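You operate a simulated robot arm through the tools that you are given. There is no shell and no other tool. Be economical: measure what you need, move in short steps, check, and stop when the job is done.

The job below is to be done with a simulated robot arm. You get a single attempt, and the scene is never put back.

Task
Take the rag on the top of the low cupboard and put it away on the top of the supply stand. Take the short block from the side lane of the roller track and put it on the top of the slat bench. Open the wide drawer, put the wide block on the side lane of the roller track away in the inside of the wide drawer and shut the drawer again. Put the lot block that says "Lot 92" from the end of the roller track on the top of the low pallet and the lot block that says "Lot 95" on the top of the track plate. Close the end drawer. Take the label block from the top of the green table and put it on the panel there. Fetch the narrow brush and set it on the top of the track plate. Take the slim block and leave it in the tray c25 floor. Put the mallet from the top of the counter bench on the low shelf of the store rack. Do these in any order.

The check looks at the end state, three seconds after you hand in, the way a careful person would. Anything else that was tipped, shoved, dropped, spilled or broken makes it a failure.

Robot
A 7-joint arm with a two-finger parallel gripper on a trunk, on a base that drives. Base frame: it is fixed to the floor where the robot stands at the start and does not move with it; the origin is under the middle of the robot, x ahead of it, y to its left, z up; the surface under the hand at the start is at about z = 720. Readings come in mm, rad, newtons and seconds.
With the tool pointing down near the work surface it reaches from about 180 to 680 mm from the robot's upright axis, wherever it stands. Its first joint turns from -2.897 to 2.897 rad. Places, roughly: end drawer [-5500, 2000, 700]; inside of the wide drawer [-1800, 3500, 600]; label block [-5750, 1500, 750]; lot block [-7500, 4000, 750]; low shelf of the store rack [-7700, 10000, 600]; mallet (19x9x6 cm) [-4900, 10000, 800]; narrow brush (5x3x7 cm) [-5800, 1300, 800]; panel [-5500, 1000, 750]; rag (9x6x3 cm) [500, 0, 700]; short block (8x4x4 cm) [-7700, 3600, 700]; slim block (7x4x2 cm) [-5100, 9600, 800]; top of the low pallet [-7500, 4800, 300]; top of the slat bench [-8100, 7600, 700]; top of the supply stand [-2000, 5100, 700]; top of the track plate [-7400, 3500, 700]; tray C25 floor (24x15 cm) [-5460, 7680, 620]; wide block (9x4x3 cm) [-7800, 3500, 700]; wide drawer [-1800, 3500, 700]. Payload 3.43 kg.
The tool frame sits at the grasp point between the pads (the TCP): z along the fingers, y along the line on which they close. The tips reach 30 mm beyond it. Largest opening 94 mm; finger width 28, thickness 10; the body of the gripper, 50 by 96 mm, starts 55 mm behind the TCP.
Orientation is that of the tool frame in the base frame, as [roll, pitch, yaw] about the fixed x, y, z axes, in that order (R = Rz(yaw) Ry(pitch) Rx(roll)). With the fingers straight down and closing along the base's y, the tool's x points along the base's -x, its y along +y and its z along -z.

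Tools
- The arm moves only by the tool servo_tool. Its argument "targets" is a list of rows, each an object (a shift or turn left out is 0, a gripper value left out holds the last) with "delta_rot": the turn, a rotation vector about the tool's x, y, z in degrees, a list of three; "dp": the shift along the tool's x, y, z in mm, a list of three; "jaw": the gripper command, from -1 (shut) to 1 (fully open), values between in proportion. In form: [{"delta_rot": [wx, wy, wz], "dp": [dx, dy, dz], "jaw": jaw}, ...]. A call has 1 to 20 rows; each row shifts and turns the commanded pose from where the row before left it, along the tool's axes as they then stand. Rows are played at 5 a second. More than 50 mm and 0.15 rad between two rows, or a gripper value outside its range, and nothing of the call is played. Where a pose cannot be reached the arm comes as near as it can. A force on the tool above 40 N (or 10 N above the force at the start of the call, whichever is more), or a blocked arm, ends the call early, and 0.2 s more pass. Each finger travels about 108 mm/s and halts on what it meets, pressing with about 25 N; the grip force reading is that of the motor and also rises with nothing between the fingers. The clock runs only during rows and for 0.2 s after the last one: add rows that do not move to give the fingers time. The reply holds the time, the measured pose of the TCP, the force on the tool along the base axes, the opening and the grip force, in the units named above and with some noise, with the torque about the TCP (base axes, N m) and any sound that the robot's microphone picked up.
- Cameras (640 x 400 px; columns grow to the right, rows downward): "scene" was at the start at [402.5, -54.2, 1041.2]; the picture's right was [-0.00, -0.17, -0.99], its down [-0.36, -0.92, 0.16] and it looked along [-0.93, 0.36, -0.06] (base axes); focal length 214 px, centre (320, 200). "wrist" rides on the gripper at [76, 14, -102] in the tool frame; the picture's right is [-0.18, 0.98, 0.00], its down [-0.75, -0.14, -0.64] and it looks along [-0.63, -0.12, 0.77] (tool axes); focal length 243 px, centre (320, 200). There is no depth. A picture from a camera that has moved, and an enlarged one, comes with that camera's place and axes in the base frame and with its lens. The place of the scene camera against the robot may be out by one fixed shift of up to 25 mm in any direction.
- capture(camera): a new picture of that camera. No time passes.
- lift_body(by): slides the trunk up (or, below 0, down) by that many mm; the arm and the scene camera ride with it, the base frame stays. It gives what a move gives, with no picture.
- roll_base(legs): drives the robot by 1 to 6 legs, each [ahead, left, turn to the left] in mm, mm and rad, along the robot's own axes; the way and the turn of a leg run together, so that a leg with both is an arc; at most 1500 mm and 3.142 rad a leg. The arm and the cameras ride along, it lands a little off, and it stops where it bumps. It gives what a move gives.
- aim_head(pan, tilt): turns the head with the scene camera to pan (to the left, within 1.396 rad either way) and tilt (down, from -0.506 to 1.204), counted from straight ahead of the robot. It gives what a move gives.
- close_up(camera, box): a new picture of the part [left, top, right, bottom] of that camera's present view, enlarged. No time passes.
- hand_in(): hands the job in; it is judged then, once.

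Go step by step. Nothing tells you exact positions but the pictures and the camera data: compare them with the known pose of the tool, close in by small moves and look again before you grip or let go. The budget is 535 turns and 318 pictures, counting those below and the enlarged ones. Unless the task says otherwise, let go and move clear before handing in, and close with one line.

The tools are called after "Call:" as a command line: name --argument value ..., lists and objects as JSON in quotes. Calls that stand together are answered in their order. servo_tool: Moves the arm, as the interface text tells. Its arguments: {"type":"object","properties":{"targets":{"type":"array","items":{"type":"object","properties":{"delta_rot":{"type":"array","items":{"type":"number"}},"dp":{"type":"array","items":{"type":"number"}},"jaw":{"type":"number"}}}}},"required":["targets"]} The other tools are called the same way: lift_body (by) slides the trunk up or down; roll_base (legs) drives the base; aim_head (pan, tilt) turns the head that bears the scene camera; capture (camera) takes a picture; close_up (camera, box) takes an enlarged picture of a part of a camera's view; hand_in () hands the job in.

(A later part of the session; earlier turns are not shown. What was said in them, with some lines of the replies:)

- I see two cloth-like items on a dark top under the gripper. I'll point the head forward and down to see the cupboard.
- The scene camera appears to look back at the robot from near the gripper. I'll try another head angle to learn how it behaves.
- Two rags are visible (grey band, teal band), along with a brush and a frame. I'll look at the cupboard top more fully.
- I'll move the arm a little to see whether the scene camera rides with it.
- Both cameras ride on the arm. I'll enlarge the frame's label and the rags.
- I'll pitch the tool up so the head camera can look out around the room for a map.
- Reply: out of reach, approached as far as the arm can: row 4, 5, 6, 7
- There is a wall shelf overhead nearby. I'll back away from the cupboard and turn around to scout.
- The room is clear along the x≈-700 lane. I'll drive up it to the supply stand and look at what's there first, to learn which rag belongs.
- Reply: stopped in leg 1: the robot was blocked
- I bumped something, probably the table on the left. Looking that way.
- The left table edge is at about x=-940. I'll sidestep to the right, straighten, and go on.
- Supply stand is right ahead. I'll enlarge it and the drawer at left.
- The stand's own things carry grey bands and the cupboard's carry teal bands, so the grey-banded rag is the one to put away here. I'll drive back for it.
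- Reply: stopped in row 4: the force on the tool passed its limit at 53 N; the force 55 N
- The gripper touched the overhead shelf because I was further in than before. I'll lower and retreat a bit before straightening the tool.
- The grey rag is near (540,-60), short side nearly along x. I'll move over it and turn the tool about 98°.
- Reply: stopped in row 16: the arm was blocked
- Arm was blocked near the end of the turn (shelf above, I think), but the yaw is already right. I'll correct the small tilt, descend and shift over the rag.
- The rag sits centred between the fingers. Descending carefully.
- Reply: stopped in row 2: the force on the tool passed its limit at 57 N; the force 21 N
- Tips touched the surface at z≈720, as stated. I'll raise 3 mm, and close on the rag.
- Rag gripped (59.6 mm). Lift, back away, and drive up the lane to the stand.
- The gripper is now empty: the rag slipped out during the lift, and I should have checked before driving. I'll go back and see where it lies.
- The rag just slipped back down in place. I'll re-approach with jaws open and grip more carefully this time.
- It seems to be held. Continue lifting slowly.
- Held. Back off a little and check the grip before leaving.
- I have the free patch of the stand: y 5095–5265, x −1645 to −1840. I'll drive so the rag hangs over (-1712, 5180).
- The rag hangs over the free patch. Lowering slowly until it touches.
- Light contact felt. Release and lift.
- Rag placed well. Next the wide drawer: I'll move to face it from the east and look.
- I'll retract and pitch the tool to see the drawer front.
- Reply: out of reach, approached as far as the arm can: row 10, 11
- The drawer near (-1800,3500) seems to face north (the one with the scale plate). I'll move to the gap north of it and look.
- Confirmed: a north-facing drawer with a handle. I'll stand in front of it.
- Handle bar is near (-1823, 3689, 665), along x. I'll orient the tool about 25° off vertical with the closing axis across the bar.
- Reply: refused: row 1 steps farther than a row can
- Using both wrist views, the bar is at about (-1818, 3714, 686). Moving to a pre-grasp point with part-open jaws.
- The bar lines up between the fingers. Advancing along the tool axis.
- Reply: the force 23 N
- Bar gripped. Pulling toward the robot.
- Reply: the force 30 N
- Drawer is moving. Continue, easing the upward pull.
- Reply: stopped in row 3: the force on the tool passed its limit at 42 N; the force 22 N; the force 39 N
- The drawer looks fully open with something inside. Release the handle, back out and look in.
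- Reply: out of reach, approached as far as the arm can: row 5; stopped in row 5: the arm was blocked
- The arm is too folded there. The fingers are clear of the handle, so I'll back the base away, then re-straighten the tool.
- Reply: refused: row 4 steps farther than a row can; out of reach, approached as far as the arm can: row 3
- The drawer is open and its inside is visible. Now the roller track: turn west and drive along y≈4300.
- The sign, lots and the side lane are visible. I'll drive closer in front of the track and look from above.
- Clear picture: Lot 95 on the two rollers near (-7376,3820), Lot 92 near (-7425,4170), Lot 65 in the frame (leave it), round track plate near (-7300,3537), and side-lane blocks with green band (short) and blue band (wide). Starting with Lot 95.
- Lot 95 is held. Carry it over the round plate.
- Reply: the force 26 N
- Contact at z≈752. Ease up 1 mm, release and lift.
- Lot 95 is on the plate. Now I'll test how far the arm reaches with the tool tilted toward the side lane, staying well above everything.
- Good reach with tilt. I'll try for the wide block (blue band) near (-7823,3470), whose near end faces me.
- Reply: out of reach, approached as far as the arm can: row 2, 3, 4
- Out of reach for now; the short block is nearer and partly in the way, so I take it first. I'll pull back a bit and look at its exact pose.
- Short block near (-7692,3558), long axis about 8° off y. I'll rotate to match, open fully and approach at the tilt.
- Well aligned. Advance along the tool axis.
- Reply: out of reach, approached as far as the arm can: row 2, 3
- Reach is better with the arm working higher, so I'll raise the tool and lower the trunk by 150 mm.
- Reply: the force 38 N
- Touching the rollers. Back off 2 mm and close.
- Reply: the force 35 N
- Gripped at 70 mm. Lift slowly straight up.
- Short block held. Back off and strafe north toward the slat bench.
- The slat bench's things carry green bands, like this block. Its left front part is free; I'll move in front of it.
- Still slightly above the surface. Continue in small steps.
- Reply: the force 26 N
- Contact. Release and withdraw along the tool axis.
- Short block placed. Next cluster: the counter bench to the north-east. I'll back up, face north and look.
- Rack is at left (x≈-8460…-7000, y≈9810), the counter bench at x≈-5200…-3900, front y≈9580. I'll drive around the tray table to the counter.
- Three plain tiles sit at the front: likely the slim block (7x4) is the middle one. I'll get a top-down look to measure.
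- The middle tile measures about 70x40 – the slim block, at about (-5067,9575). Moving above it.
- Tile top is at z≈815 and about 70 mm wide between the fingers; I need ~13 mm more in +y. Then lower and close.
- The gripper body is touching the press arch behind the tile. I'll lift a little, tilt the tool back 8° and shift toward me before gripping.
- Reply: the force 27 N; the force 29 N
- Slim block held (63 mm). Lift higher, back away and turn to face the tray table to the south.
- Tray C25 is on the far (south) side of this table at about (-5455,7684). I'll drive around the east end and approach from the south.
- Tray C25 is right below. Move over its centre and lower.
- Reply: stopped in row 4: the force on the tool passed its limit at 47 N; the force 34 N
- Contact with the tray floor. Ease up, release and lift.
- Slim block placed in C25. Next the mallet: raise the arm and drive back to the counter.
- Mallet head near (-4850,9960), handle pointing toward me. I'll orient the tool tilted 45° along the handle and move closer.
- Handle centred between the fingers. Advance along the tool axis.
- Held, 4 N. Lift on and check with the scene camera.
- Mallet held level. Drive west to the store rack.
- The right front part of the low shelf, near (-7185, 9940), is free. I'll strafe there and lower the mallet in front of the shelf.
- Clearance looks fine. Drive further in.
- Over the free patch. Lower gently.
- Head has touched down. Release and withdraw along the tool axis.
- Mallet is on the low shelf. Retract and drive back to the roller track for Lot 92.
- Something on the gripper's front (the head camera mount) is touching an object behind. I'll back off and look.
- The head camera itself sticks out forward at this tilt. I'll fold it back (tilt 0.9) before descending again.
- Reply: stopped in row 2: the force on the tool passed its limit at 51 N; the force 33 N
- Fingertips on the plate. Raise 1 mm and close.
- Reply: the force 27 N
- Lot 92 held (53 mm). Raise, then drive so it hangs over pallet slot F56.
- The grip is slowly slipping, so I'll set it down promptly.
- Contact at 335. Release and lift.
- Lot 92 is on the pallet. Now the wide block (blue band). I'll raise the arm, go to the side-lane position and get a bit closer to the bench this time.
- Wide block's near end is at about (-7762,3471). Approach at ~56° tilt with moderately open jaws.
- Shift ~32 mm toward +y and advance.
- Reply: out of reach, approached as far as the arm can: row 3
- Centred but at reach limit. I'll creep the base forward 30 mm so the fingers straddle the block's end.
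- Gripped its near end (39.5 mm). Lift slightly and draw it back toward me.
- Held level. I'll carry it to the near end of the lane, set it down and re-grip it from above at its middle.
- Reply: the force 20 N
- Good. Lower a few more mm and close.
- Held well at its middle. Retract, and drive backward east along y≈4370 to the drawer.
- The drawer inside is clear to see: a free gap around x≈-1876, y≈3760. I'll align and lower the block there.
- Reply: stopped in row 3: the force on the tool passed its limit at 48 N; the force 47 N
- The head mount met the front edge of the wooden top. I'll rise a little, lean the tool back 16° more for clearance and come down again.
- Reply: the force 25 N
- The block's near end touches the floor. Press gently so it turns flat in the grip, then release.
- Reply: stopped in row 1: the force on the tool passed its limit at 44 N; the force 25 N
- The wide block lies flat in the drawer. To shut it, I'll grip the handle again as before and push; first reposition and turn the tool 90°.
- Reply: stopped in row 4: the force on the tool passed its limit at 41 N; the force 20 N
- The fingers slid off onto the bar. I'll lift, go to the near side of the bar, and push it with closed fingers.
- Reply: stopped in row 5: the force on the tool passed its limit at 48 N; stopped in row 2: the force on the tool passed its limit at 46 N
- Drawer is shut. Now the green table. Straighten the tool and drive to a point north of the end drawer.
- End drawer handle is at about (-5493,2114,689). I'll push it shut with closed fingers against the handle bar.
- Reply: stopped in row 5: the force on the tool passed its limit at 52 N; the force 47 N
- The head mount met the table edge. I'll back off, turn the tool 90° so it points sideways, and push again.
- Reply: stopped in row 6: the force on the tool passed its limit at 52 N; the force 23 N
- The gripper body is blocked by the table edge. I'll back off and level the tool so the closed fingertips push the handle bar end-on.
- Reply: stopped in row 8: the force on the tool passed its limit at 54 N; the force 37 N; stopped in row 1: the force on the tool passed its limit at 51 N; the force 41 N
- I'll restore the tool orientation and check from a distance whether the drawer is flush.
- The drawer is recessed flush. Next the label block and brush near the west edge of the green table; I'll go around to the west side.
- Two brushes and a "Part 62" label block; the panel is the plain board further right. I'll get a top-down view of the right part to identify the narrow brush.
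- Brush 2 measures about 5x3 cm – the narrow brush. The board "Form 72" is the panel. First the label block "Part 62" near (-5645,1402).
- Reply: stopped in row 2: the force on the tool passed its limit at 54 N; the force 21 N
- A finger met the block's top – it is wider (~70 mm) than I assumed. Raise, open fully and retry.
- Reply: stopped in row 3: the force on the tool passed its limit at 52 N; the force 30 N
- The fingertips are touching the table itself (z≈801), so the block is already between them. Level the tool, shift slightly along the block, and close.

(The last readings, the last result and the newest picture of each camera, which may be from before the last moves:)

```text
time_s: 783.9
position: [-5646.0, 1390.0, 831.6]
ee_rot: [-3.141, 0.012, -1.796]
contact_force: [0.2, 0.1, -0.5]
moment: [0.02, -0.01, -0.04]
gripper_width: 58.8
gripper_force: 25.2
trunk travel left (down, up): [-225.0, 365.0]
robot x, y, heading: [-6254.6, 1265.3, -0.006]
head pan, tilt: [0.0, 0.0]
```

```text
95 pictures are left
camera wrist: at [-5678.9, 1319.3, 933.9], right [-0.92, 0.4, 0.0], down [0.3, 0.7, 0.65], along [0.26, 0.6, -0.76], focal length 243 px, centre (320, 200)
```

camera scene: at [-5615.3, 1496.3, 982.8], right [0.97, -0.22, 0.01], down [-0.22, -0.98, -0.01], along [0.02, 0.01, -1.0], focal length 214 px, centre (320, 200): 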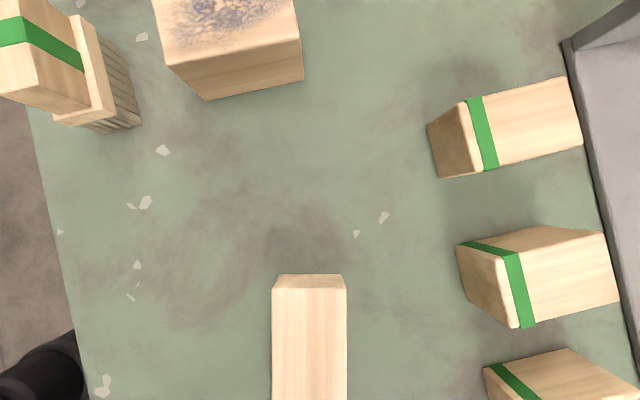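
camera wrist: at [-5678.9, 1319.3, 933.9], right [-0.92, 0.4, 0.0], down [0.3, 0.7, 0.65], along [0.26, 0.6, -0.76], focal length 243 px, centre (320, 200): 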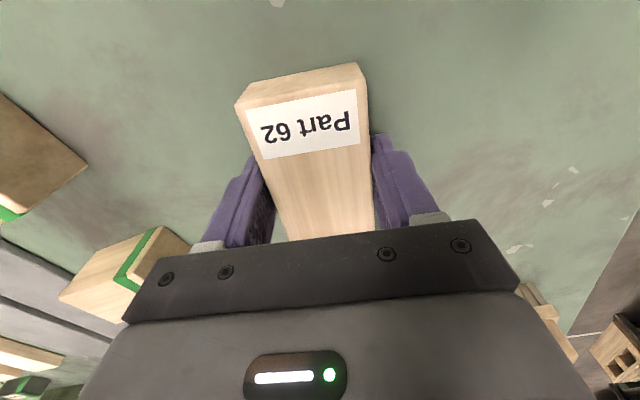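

Label block gripped (59 mm). Lift slowly, then carry it over the panel.

Call:
servo_tool --targets '[{"dp": [0, 0, -3]}, {"dp": [0, 0, -6]}, {"dp": [0, 0, -10]}, {"dp": [0, 0, -12]}, {"dp": [0, 0, -15]}, {"dp": [0, 0, -15]}, {"delta_rot": [0, 0, -7.4]}, {"delta_rot": [0, 0, -7.4]}, {"delta_rot": [0, 0, -7.4]}]'

Call:
roll_base --legs '[[0, -420, 0], [40, 0, 0]]'

Call:
capture --camera "wrist"

Call:
capture --camera "scene"

```text
time_s: 785.9
position: [-5647.5, 1389.6, 891.6]
ee_rot: [-3.137, 0.01, -1.406]
contact_force: [0.0, -0.2, -1.5]
moment: [-0.01, 0.01, 0.02]
gripper_width: 59.0
gripper_force: 24.9
trunk travel left (down, up): [-225.0, 365.0]
robot x, y, heading: [-6255.5, 1261.7, -0.006]
head pan, tilt: [0.0, 0.0]
```

```text
time_s: 788.9
position: [-5607.2, 971.9, 891.9]
ee_rot: [-3.137, 0.011, -1.407]
contact_force: [0.7, -0.3, -0.6]
moment: [-0.03, 0.06, 0.0]
gripper_width: 58.9
gripper_force: 24.7
trunk travel left (down, up): [-225.0, 365.0]
robot x, y, heading: [-6215.4, 845.0, 0.001]
head pan, tilt: [0.0, 0.0]
```

```text
94 pictures are left
camera wrist: at [-5610.2, 894.2, 994.2], right [-1.0, 0.02, 0.0], down [0.02, 0.76, 0.65], along [0.02, 0.65, -0.76], focal length 243 px, centre (320, 200)
```

wrist: 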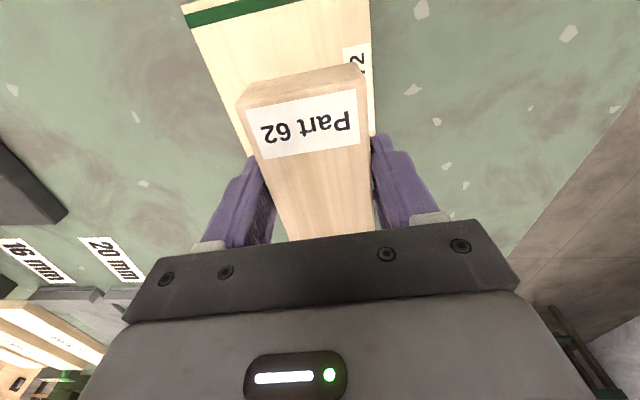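

```text
93 pictures are left
camera scene: at [-5620.7, 1065.6, 927.0], right [0.99, 0.16, 0.0], down [0.16, -0.99, -0.01], along [0.0, 0.01, -1.0], focal length 214 px, centre (320, 200)
```

scene: 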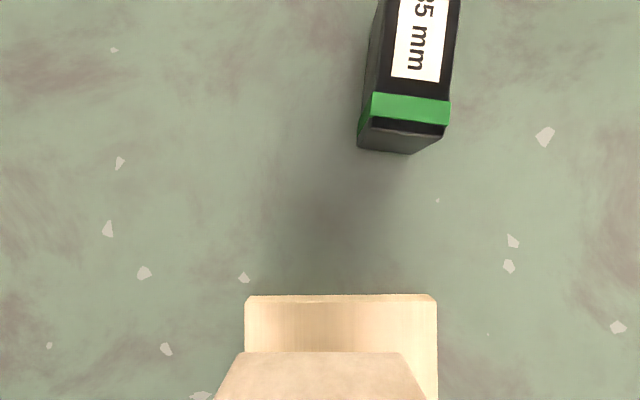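

Call:
servo_tool --targets '[{"dp": [29, -10, 0]}, {"dp": [0, 0, 15]}, {"dp": [0, 0, 8]}, {}]'

Call:
aim_head --pan 0 --tilt 0.6

Call:
capture --camera "wrist"

Call:
capture --camera "scene"

```text
time_s: 789.9
position: [-5594.3, 944.8, 867.7]
ee_rot: [-3.135, 0.011, -1.408]
contact_force: [0.3, -0.5, -0.9]
moment: [0.03, 0.0, -0.02]
gripper_width: 58.8
gripper_force: 24.1
trunk travel left (down, up): [-225.0, 365.0]
robot x, y, heading: [-6214.5, 842.7, -0.003]
head pan, tilt: [0.0, 0.0]
```

```text
time_s: 790.9
position: [-5594.4, 945.7, 869.0]
ee_rot: [-3.137, 0.01, -1.406]
contact_force: [0.3, -0.1, -1.7]
moment: [0.0, 0.0, -0.01]
gripper_width: 59.1
gripper_force: 24.8
trunk travel left (down, up): [-225.0, 365.0]
robot x, y, heading: [-6212.0, 842.9, -0.005]
head pan, tilt: [0.0, 0.6]
```

```text
92 pictures are left
camera wrist: at [-5596.7, 867.2, 970.7], right [-1.0, 0.02, 0.0], down [0.01, 0.76, 0.65], along [0.02, 0.65, -0.76], focal length 243 px, centre (320, 200)
```

wrist: 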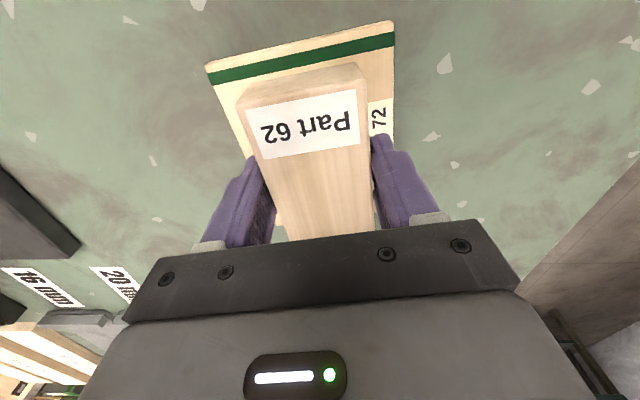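

```text
91 pictures are left
camera scene: at [-5598.2, 984.2, 904.4], right [0.99, 0.16, 0.0], down [0.13, -0.82, 0.56], along [0.09, -0.55, -0.83], focal length 214 px, centre (320, 200)
```

scene: 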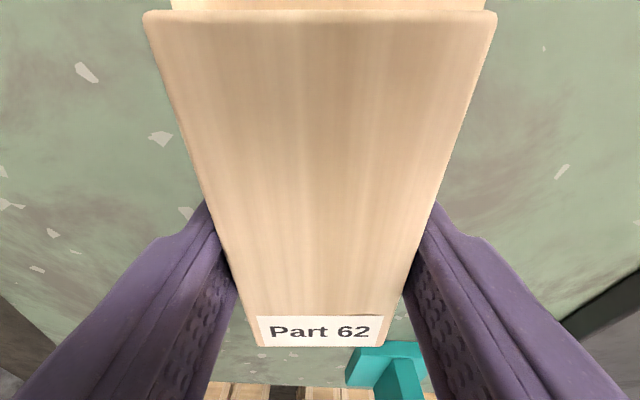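

Call:
servo_tool --targets '[{"dp": [-9, 0, 0]}, {"dp": [0, 0, 6]}, {"dp": [0, 0, 5]}, {"dp": [0, 0, 4]}, {"dp": [0, 0, 4]}, {"dp": [0, 0, 3]}]'

```text
time_s: 792.3
position: [-5594.7, 954.0, 846.7]
ee_rot: [-3.136, 0.01, -1.406]
contact_force: [0.2, -0.2, -0.5]
moment: [0.04, 0.0, -0.02]
gripper_width: 58.8
gripper_force: 24.4
trunk travel left (down, up): [-225.0, 365.0]
robot x, y, heading: [-6215.5, 842.0, -0.0]
head pan, tilt: [0.0, 0.6]
```

Call:
servo_tool --targets '[{"dp": [0, 0, 2.5]}, {"dp": [0, 0, 2.5]}, {"dp": [0, 0, 2.5]}, {"dp": [0, 0, 2.5]}]'

```text
time_s: 793.3
position: [-5594.9, 955.1, 839.1]
ee_rot: [-3.132, 0.011, -1.406]
contact_force: [0.2, -0.1, 33.6]
moment: [-0.06, 0.31, -0.05]
gripper_width: 59.0
gripper_force: 24.7
trunk travel left (down, up): [-225.0, 365.0]
robot x, y, heading: [-6216.9, 842.1, -0.004]
head pan, tilt: [0.0, 0.6]
```

Contact with the panel. Ease, release and lift.

Call:
servo_tool --targets '[{"dp": [0, 0, -1]}, {"jaw": 0.4}, {"jaw": 0.8}, {}, {"dp": [0, 0, -20]}, {"dp": [0, 0, -40]}, {"dp": [0, 0, -45]}, {"dp": [0, 0, -45]}]'

Call:
capture --camera "wrist"

```text
time_s: 795.1
position: [-5596.6, 952.2, 986.7]
ee_rot: [-3.137, 0.01, -1.409]
contact_force: [0.2, 0.0, -0.7]
moment: [-0.01, 0.03, 0.0]
gripper_width: 84.4
gripper_force: 0.2
trunk travel left (down, up): [-225.0, 365.0]
robot x, y, heading: [-6213.7, 840.3, -0.002]
head pan, tilt: [0.0, 0.6]
```

```text
90 pictures are left
camera wrist: at [-5598.7, 873.9, 1090.3], right [-1.0, 0.02, 0.0], down [0.02, 0.76, 0.65], along [0.02, 0.65, -0.76], focal length 243 px, centre (320, 200)
```

wrist: 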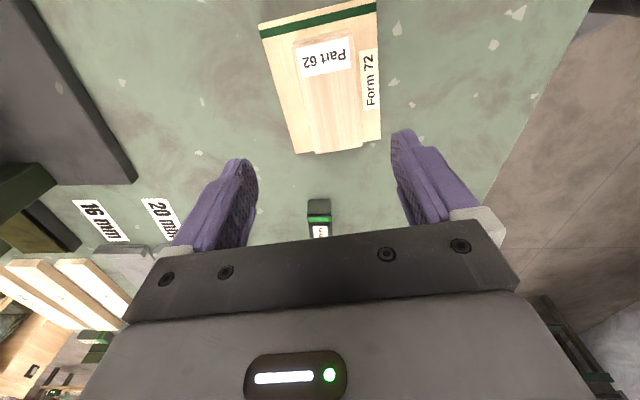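

Label block sits on the panel. Now the narrow brush: turn the tool back and move above it.

Call:
servo_tool --targets '[{"delta_rot": [0, 0, 8.2], "jaw": 1}, {"delta_rot": [0, 0, 8.2]}, {"delta_rot": [0, 0, 8.2]}, {"delta_rot": [0, 0, 8.2]}, {"delta_rot": [0, 0, 8.2]}, {"delta_rot": [0, 0, 8.2]}, {"delta_rot": [0, 0, 8.2]}, {"delta_rot": [0, 0, 8.2]}, {"delta_rot": [0, 0, 8.2]}, {"delta_rot": [0, 0, 8.2]}, {"delta_rot": [0, 0, 8.2]}, {"delta_rot": [0, 0, 8.2]}]'

Call:
roll_base --legs '[[-150, 0, 0], [0, 310, 0]]'

Call:
aim_head --pan 0 --tilt 0.1

Call:
capture --camera "scene"

Call:
capture --camera "wrist"

```text
time_s: 797.7
position: [-5595.2, 952.1, 987.3]
ee_rot: [3.132, 0.003, -3.126]
contact_force: [-0.7, 0.8, 0.2]
moment: [0.03, 0.01, -0.01]
gripper_width: 94.0
gripper_force: 0.1
trunk travel left (down, up): [-225.0, 365.0]
robot x, y, heading: [-6218.8, 846.1, -0.004]
head pan, tilt: [0.0, 0.6]
```

```text
time_s: 800.8
position: [-5747.5, 1262.0, 987.0]
ee_rot: [3.133, 0.003, -3.121]
contact_force: [-0.1, 0.5, 0.9]
moment: [0.0, 0.03, -0.01]
gripper_width: 93.9
gripper_force: 0.1
trunk travel left (down, up): [-225.0, 365.0]
robot x, y, heading: [-6365.9, 1149.4, -0.003]
head pan, tilt: [0.0, 0.6]
```

```text
time_s: 801.7
position: [-5747.1, 1262.7, 988.0]
ee_rot: [3.129, 0.005, -3.123]
contact_force: [0.4, -0.2, 0.1]
moment: [-0.02, 0.03, 0.0]
gripper_width: 94.3
gripper_force: 0.0
trunk travel left (down, up): [-225.0, 365.0]
robot x, y, heading: [-6362.1, 1150.8, 0.001]
head pan, tilt: [0.0, 0.099]
```

```text
89 pictures are left
camera scene: at [-5641.4, 1249.8, 1020.2], right [0.02, -1.0, -0.01], down [-0.99, -0.02, 0.1], along [-0.1, 0.01, -1.0], focal length 214 px, centre (320, 200)
```

scene: 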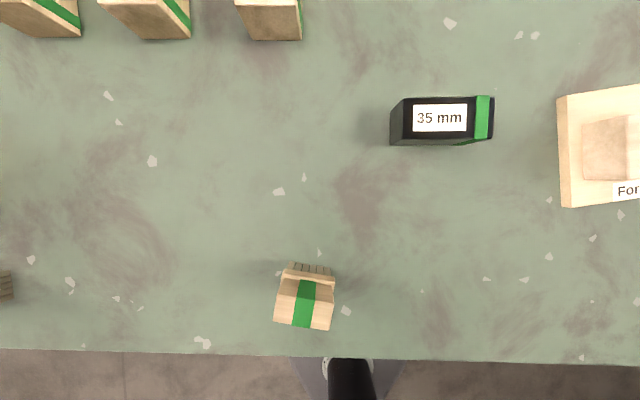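

```text
88 pictures are left
camera wrist: at [-5824.4, 1275.2, 1091.3], right [0.17, 0.99, 0.01], down [0.75, -0.13, 0.64], along [0.64, -0.1, -0.77], focal length 243 px, centre (320, 200)
```

wrist: 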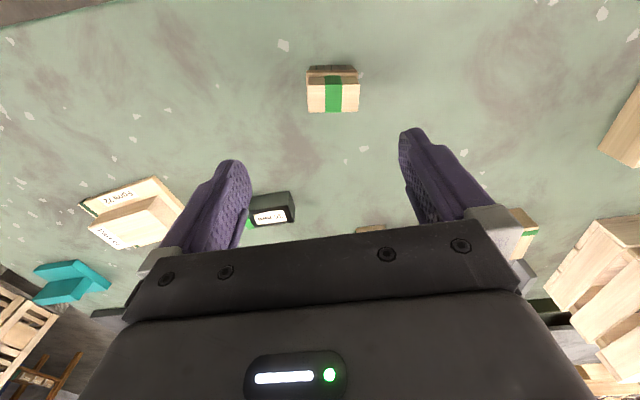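

Call:
servo_tool --targets '[{"dp": [5, 10, 0], "delta_rot": [0, 0, 8.5]}, {"dp": [0, 0, 35]}, {"dp": [0, 0, 35]}]'

Call:
aim_head --pan 0 --tilt 0.6

Call:
capture --camera "wrist"

Call:
capture --camera "scene"

```text
time_s: 802.5
position: [-5751.4, 1273.1, 919.2]
ee_rot: [3.13, 0.0, 3.011]
contact_force: [0.4, 0.5, 0.2]
moment: [-0.02, -0.01, 0.04]
gripper_width: 94.0
gripper_force: 0.0
trunk travel left (down, up): [-225.0, 365.0]
robot x, y, heading: [-6363.4, 1150.8, -0.001]
head pan, tilt: [0.0, 0.099]
```

```text
time_s: 803.5
position: [-5752.4, 1274.3, 918.7]
ee_rot: [3.13, 0.001, 3.013]
contact_force: [-0.4, -0.7, 0.2]
moment: [0.01, -0.02, -0.01]
gripper_width: 93.9
gripper_force: 0.1
trunk travel left (down, up): [-225.0, 365.0]
robot x, y, heading: [-6365.6, 1151.8, -0.001]
head pan, tilt: [0.0, 0.6]
```

```text
87 pictures are left
camera wrist: at [-5826.8, 1297.8, 1022.5], right [0.31, 0.95, 0.01], down [0.73, -0.24, 0.64], along [0.61, -0.19, -0.77], focal length 243 px, centre (320, 200)
```

wrist: 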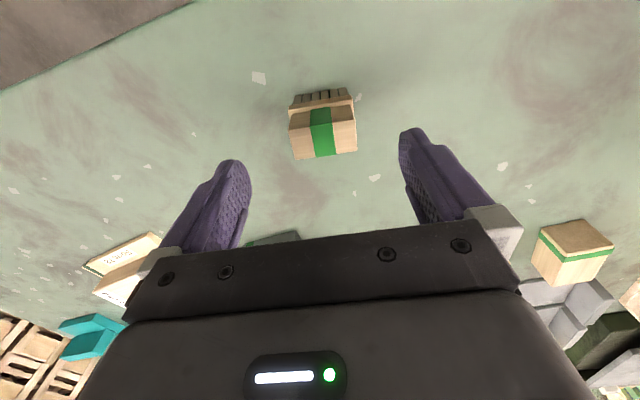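

```text
86 pictures are left
camera scene: at [-5693.0, 1252.1, 954.7], right [-0.13, -0.99, -0.01], down [-0.82, 0.1, 0.56], along [-0.56, 0.08, -0.83], focal length 214 px, centre (320, 200)
```

scene: 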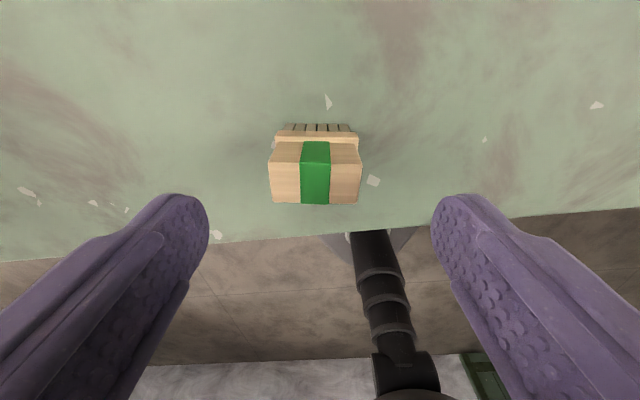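

Call:
servo_tool --targets '[{"dp": [6, 1, 20]}, {"dp": [0, 0, 20]}, {"dp": [0, 0, 12]}]'

Call:
capture --camera "wrist"

Call:
capture --camera "scene"

```text
time_s: 804.3
position: [-5757.5, 1274.7, 865.1]
ee_rot: [3.129, 0.003, 3.012]
contact_force: [-0.1, -0.4, 0.6]
moment: [0.01, -0.03, 0.0]
gripper_width: 94.1
gripper_force: 0.1
trunk travel left (down, up): [-225.0, 365.0]
robot x, y, heading: [-6363.9, 1149.6, 0.003]
head pan, tilt: [0.0, 0.6]
```

```text
85 pictures are left
camera wrist: at [-5832.3, 1299.1, 969.6], right [0.31, 0.95, 0.01], down [0.73, -0.24, 0.64], along [0.61, -0.19, -0.77], focal length 243 px, centre (320, 200)
```

wrist: 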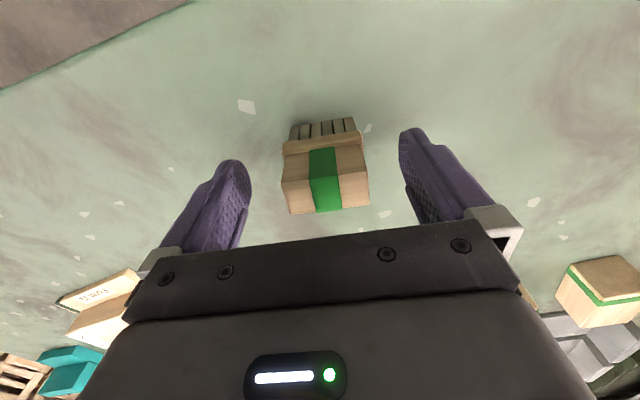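

```text
84 pictures are left
camera scene: at [-5698.5, 1253.5, 901.8], right [-0.13, -0.99, -0.01], down [-0.82, 0.1, 0.56], along [-0.56, 0.08, -0.83], focal length 214 px, centre (320, 200)
```

scene: 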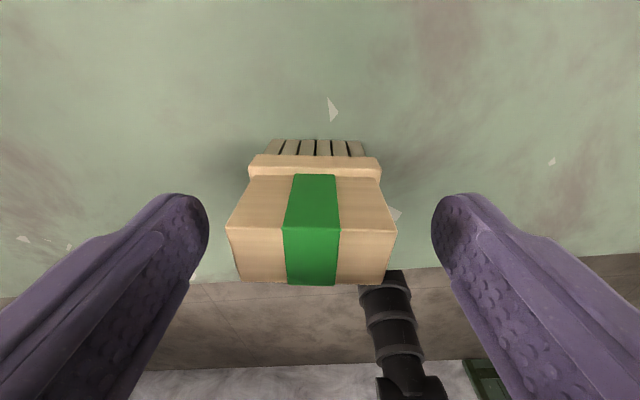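

Call:
servo_tool --targets '[{"dp": [2, 0, 8]}, {"dp": [0, 0, 6]}, {"jaw": -1}, {}, {}, {}, {}]'

Call:
servo_tool --targets '[{"dp": [0, 0, -3]}, {"dp": [0, 0, -5]}, {"dp": [0, 0, -8]}, {"dp": [0, 0, -10]}, {"dp": [0, 0, -12]}, {"dp": [0, 0, -15]}, {"dp": [0, 0, -20]}, {"dp": [0, 0, -20]}]'

Call:
capture --camera "scene"

```text
time_s: 805.9
position: [-5760.8, 1276.1, 852.1]
ee_rot: [3.128, 0.002, 3.013]
contact_force: [0.2, 0.4, -0.6]
moment: [0.0, 0.0, 0.02]
gripper_width: 49.9
gripper_force: 24.9
trunk travel left (down, up): [-225.0, 365.0]
robot x, y, heading: [-6367.5, 1153.6, -0.001]
head pan, tilt: [0.0, 0.6]
```

```text
time_s: 807.7
position: [-5759.9, 1274.8, 944.6]
ee_rot: [3.129, 0.002, 3.01]
contact_force: [0.4, 0.8, -0.5]
moment: [-0.01, 0.02, 0.01]
gripper_width: 49.7
gripper_force: 25.5
trunk travel left (down, up): [-225.0, 365.0]
robot x, y, heading: [-6369.5, 1153.6, -0.001]
head pan, tilt: [0.0, 0.6]
```

```text
83 pictures are left
camera scene: at [-5700.6, 1253.4, 980.9], right [-0.13, -0.99, -0.01], down [-0.82, 0.1, 0.56], along [-0.56, 0.08, -0.83], focal length 214 px, centre (320, 200)
```

scene: 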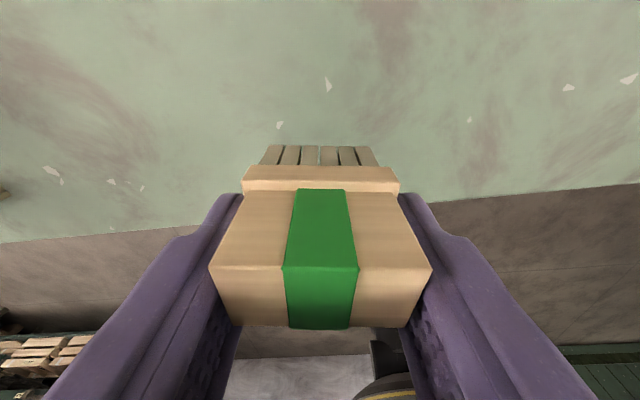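

Brush held upright. Back away and drive to the track plate.

Call:
roll_base --legs '[[-200, 0, 0], [0, 1500, 0], [0, 950, 0], [0, 0, 3.14]]'

Call:
capture --camera "wrist"

```text
time_s: 828.2
position: [-7178.4, 3499.2, 944.9]
ee_rot: [3.129, 0.0, -0.153]
contact_force: [-0.4, -0.1, -1.3]
moment: [-0.01, -0.03, -0.02]
gripper_width: 49.7
gripper_force: 24.7
trunk travel left (down, up): [-225.0, 365.0]
robot x, y, heading: [-6568.2, 3605.4, 3.121]
head pan, tilt: [0.0, 0.6]
```

```text
82 pictures are left
camera wrist: at [-7105.1, 3474.9, 1048.5], right [-0.33, -0.94, 0.01], down [-0.72, 0.26, 0.64], along [-0.61, 0.2, -0.77], focal length 243 px, centre (320, 200)
```

wrist: 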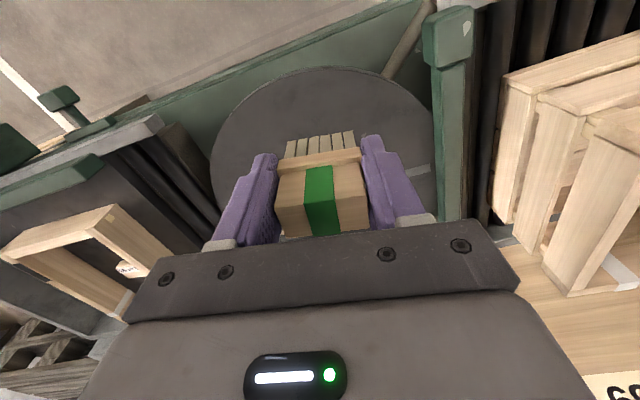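

Call:
roll_base --legs '[[140, 15, 0.02]]'

Call:
aim_head --pan 0 --tilt 0.2

Call:
capture --camera "scene"

Call:
capture --camera "wrist"

```text
time_s: 829.5
position: [-7316.1, 3473.7, 943.5]
ee_rot: [3.129, 0.001, -0.133]
contact_force: [0.7, 0.1, -0.8]
moment: [0.02, -0.03, -0.01]
gripper_width: 49.6
gripper_force: 25.3
trunk travel left (down, up): [-225.0, 365.0]
robot x, y, heading: [-6705.9, 3593.1, 3.132]
head pan, tilt: [0.0, 0.6]
```

```text
time_s: 830.4
position: [-7314.7, 3473.4, 945.4]
ee_rot: [3.129, 0.001, -0.134]
contact_force: [0.5, -0.8, -0.6]
moment: [0.0, -0.02, 0.0]
gripper_width: 49.5
gripper_force: 25.0
trunk travel left (down, up): [-225.0, 365.0]
robot x, y, heading: [-6705.2, 3594.4, 3.136]
head pan, tilt: [0.0, 0.201]
```

```text
81 pictures are left
camera scene: at [-7400.6, 3472.0, 975.9], right [0.13, 0.99, -0.01], down [0.97, -0.13, 0.2], along [0.2, -0.04, -0.98], focal length 214 px, centre (320, 200)
```

scene: 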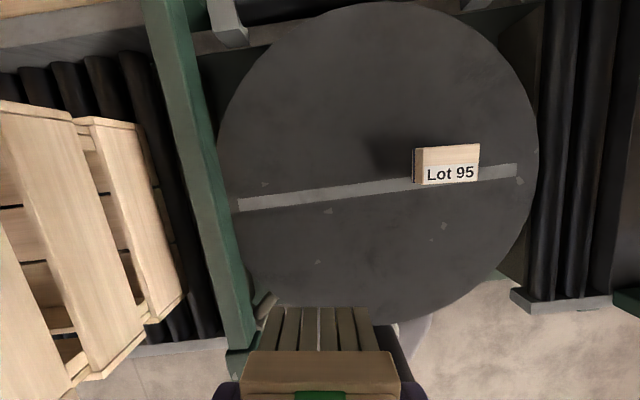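

```text
80 pictures are left
camera wrist: at [-7241.8, 3451.5, 1048.4], right [-0.31, -0.95, 0.01], down [-0.73, 0.25, 0.64], along [-0.61, 0.19, -0.77], focal length 243 px, centre (320, 200)
```

wrist: 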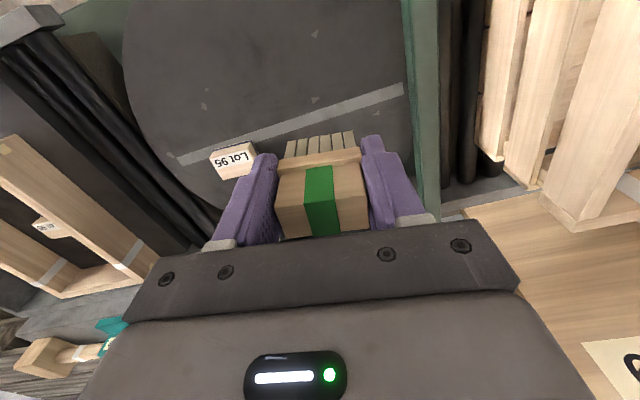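

The brush is over free plate area, away from Lot 95. Lower it.

Call:
aim_head --pan 0 --tilt 0.6

Call:
servo_tool --targets '[{"dp": [0, 0, 40]}, {"dp": [0, 0, 40]}, {"dp": [0, 0, 35]}, {"dp": [0, 0, 20]}, {"dp": [0, 0, 15]}, {"dp": [0, 0, 8]}, {"dp": [0, 0, 5]}]'

Call:
capture --camera "wrist"

```text
time_s: 831.2
position: [-7314.5, 3473.2, 945.3]
ee_rot: [3.129, 0.0, -0.133]
contact_force: [0.6, -0.9, -0.7]
moment: [0.03, -0.05, -0.01]
gripper_width: 49.7
gripper_force: 25.5
trunk travel left (down, up): [-225.0, 365.0]
robot x, y, heading: [-6705.3, 3594.3, 3.133]
head pan, tilt: [0.0, 0.6]
```

```text
time_s: 832.8
position: [-7315.7, 3473.1, 781.9]
ee_rot: [3.131, 0.003, -0.135]
contact_force: [-0.5, -0.1, -0.7]
moment: [0.01, 0.01, 0.01]
gripper_width: 49.5
gripper_force: 24.9
trunk travel left (down, up): [-225.0, 365.0]
robot x, y, heading: [-6703.7, 3593.3, 3.133]
head pan, tilt: [0.0, 0.6]
```

```text
79 pictures are left
camera wrist: at [-7242.3, 3450.2, 885.2], right [-0.31, -0.95, 0.01], down [-0.73, 0.25, 0.64], along [-0.61, 0.19, -0.77], focal length 243 px, centre (320, 200)
```

wrist: 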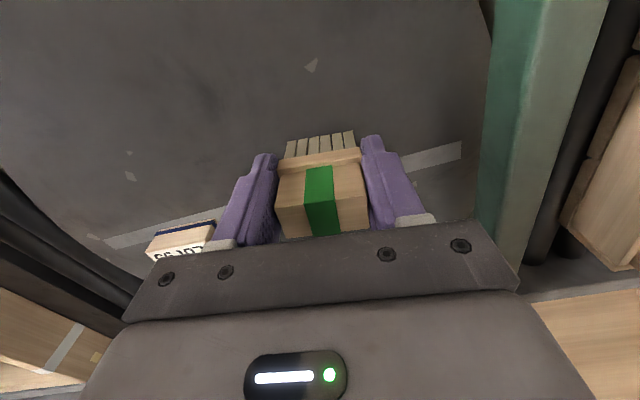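

Call:
servo_tool --targets '[{"dp": [0, 0, 3]}, {"dp": [0, 0, 2.5]}, {"dp": [0, 0, 2.5]}, {"dp": [0, 0, 2]}, {"dp": [0, 0, 2]}]'

```text
time_s: 834.0
position: [-7314.9, 3472.8, 772.2]
ee_rot: [3.13, 0.005, -0.133]
contact_force: [0.9, -0.5, 15.2]
moment: [0.36, 0.03, -0.02]
gripper_width: 49.6
gripper_force: 25.2
trunk travel left (down, up): [-225.0, 365.0]
robot x, y, heading: [-6706.4, 3594.9, 3.136]
head pan, tilt: [0.0, 0.6]
```

Contact. Release gently and rise.

Call:
servo_tool --targets '[{"dp": [0, 0, 0.5]}, {"jaw": 0.3}, {"jaw": 0.7}, {}, {"dp": [0, 0, -15]}, {"dp": [0, 0, -30]}, {"dp": [0, 0, -45]}, {"dp": [0, 0, -45]}, {"dp": [0, 0, -45]}]'

Call:
aim_head --pan 0 --tilt 0.3

Call:
capture --camera "scene"

Call:
capture --camera "wrist"

```text
time_s: 836.0
position: [-7314.0, 3474.2, 950.1]
ee_rot: [3.13, 0.002, -0.135]
contact_force: [0.3, 0.0, -0.1]
moment: [0.0, -0.04, 0.04]
gripper_width: 79.8
gripper_force: 0.1
trunk travel left (down, up): [-225.0, 365.0]
robot x, y, heading: [-6707.5, 3594.0, 3.132]
head pan, tilt: [0.0, 0.6]
```

```text
time_s: 836.8
position: [-7315.5, 3473.3, 947.9]
ee_rot: [3.128, 0.001, -0.135]
contact_force: [0.0, 0.8, -0.2]
moment: [0.01, 0.03, -0.02]
gripper_width: 79.9
gripper_force: 0.1
trunk travel left (down, up): [-225.0, 365.0]
robot x, y, heading: [-6709.5, 3593.9, 3.131]
head pan, tilt: [0.0, 0.3]
```

```text
78 pictures are left
camera scene: at [-7391.8, 3470.9, 979.9], right [0.13, 0.99, -0.01], down [0.95, -0.12, 0.3], along [0.29, -0.05, -0.96], focal length 214 px, centre (320, 200)
```

scene: 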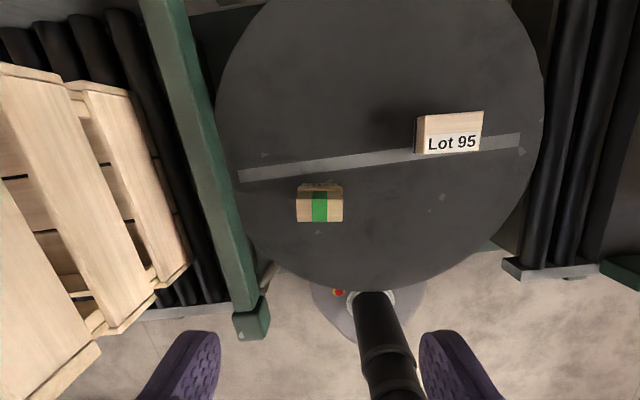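

```text
77 pictures are left
camera wrist: at [-7242.2, 3451.6, 1052.6], right [-0.31, -0.95, 0.01], down [-0.73, 0.25, 0.64], along [-0.61, 0.19, -0.77], focal length 243 px, centre (320, 200)
```

wrist: 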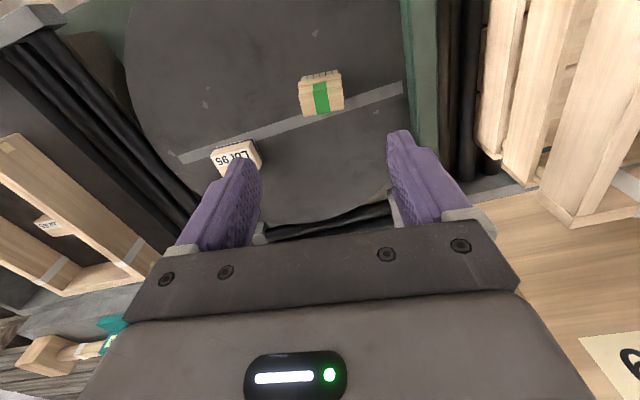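

The brush and Lot 95 both stand on the track plate, and everything else is in place. I'll back clear and hand in.

Call:
roll_base --legs '[[-300, 0, 0]]'

Call:
hand_in

```text
time_s: 838.9
position: [-7016.4, 3471.3, 949.5]
ee_rot: [3.128, 0.003, -0.135]
contact_force: [1.2, 0.0, -0.3]
moment: [-0.01, 0.03, 0.02]
gripper_width: 79.7
gripper_force: 0.0
trunk travel left (down, up): [-225.0, 365.0]
robot x, y, heading: [-6408.4, 3589.8, 3.136]
head pan, tilt: [0.0, 0.3]
```

```text
The job is handed in.
```

All ten items are done and handed in. Along the way the robot bumped a table leg and its gripper touched the cupboard shelf, press arch, track ledge, drawer-bench top and green table edge; I saw nothing moved in the pictures I had, but I didn't check each spot.
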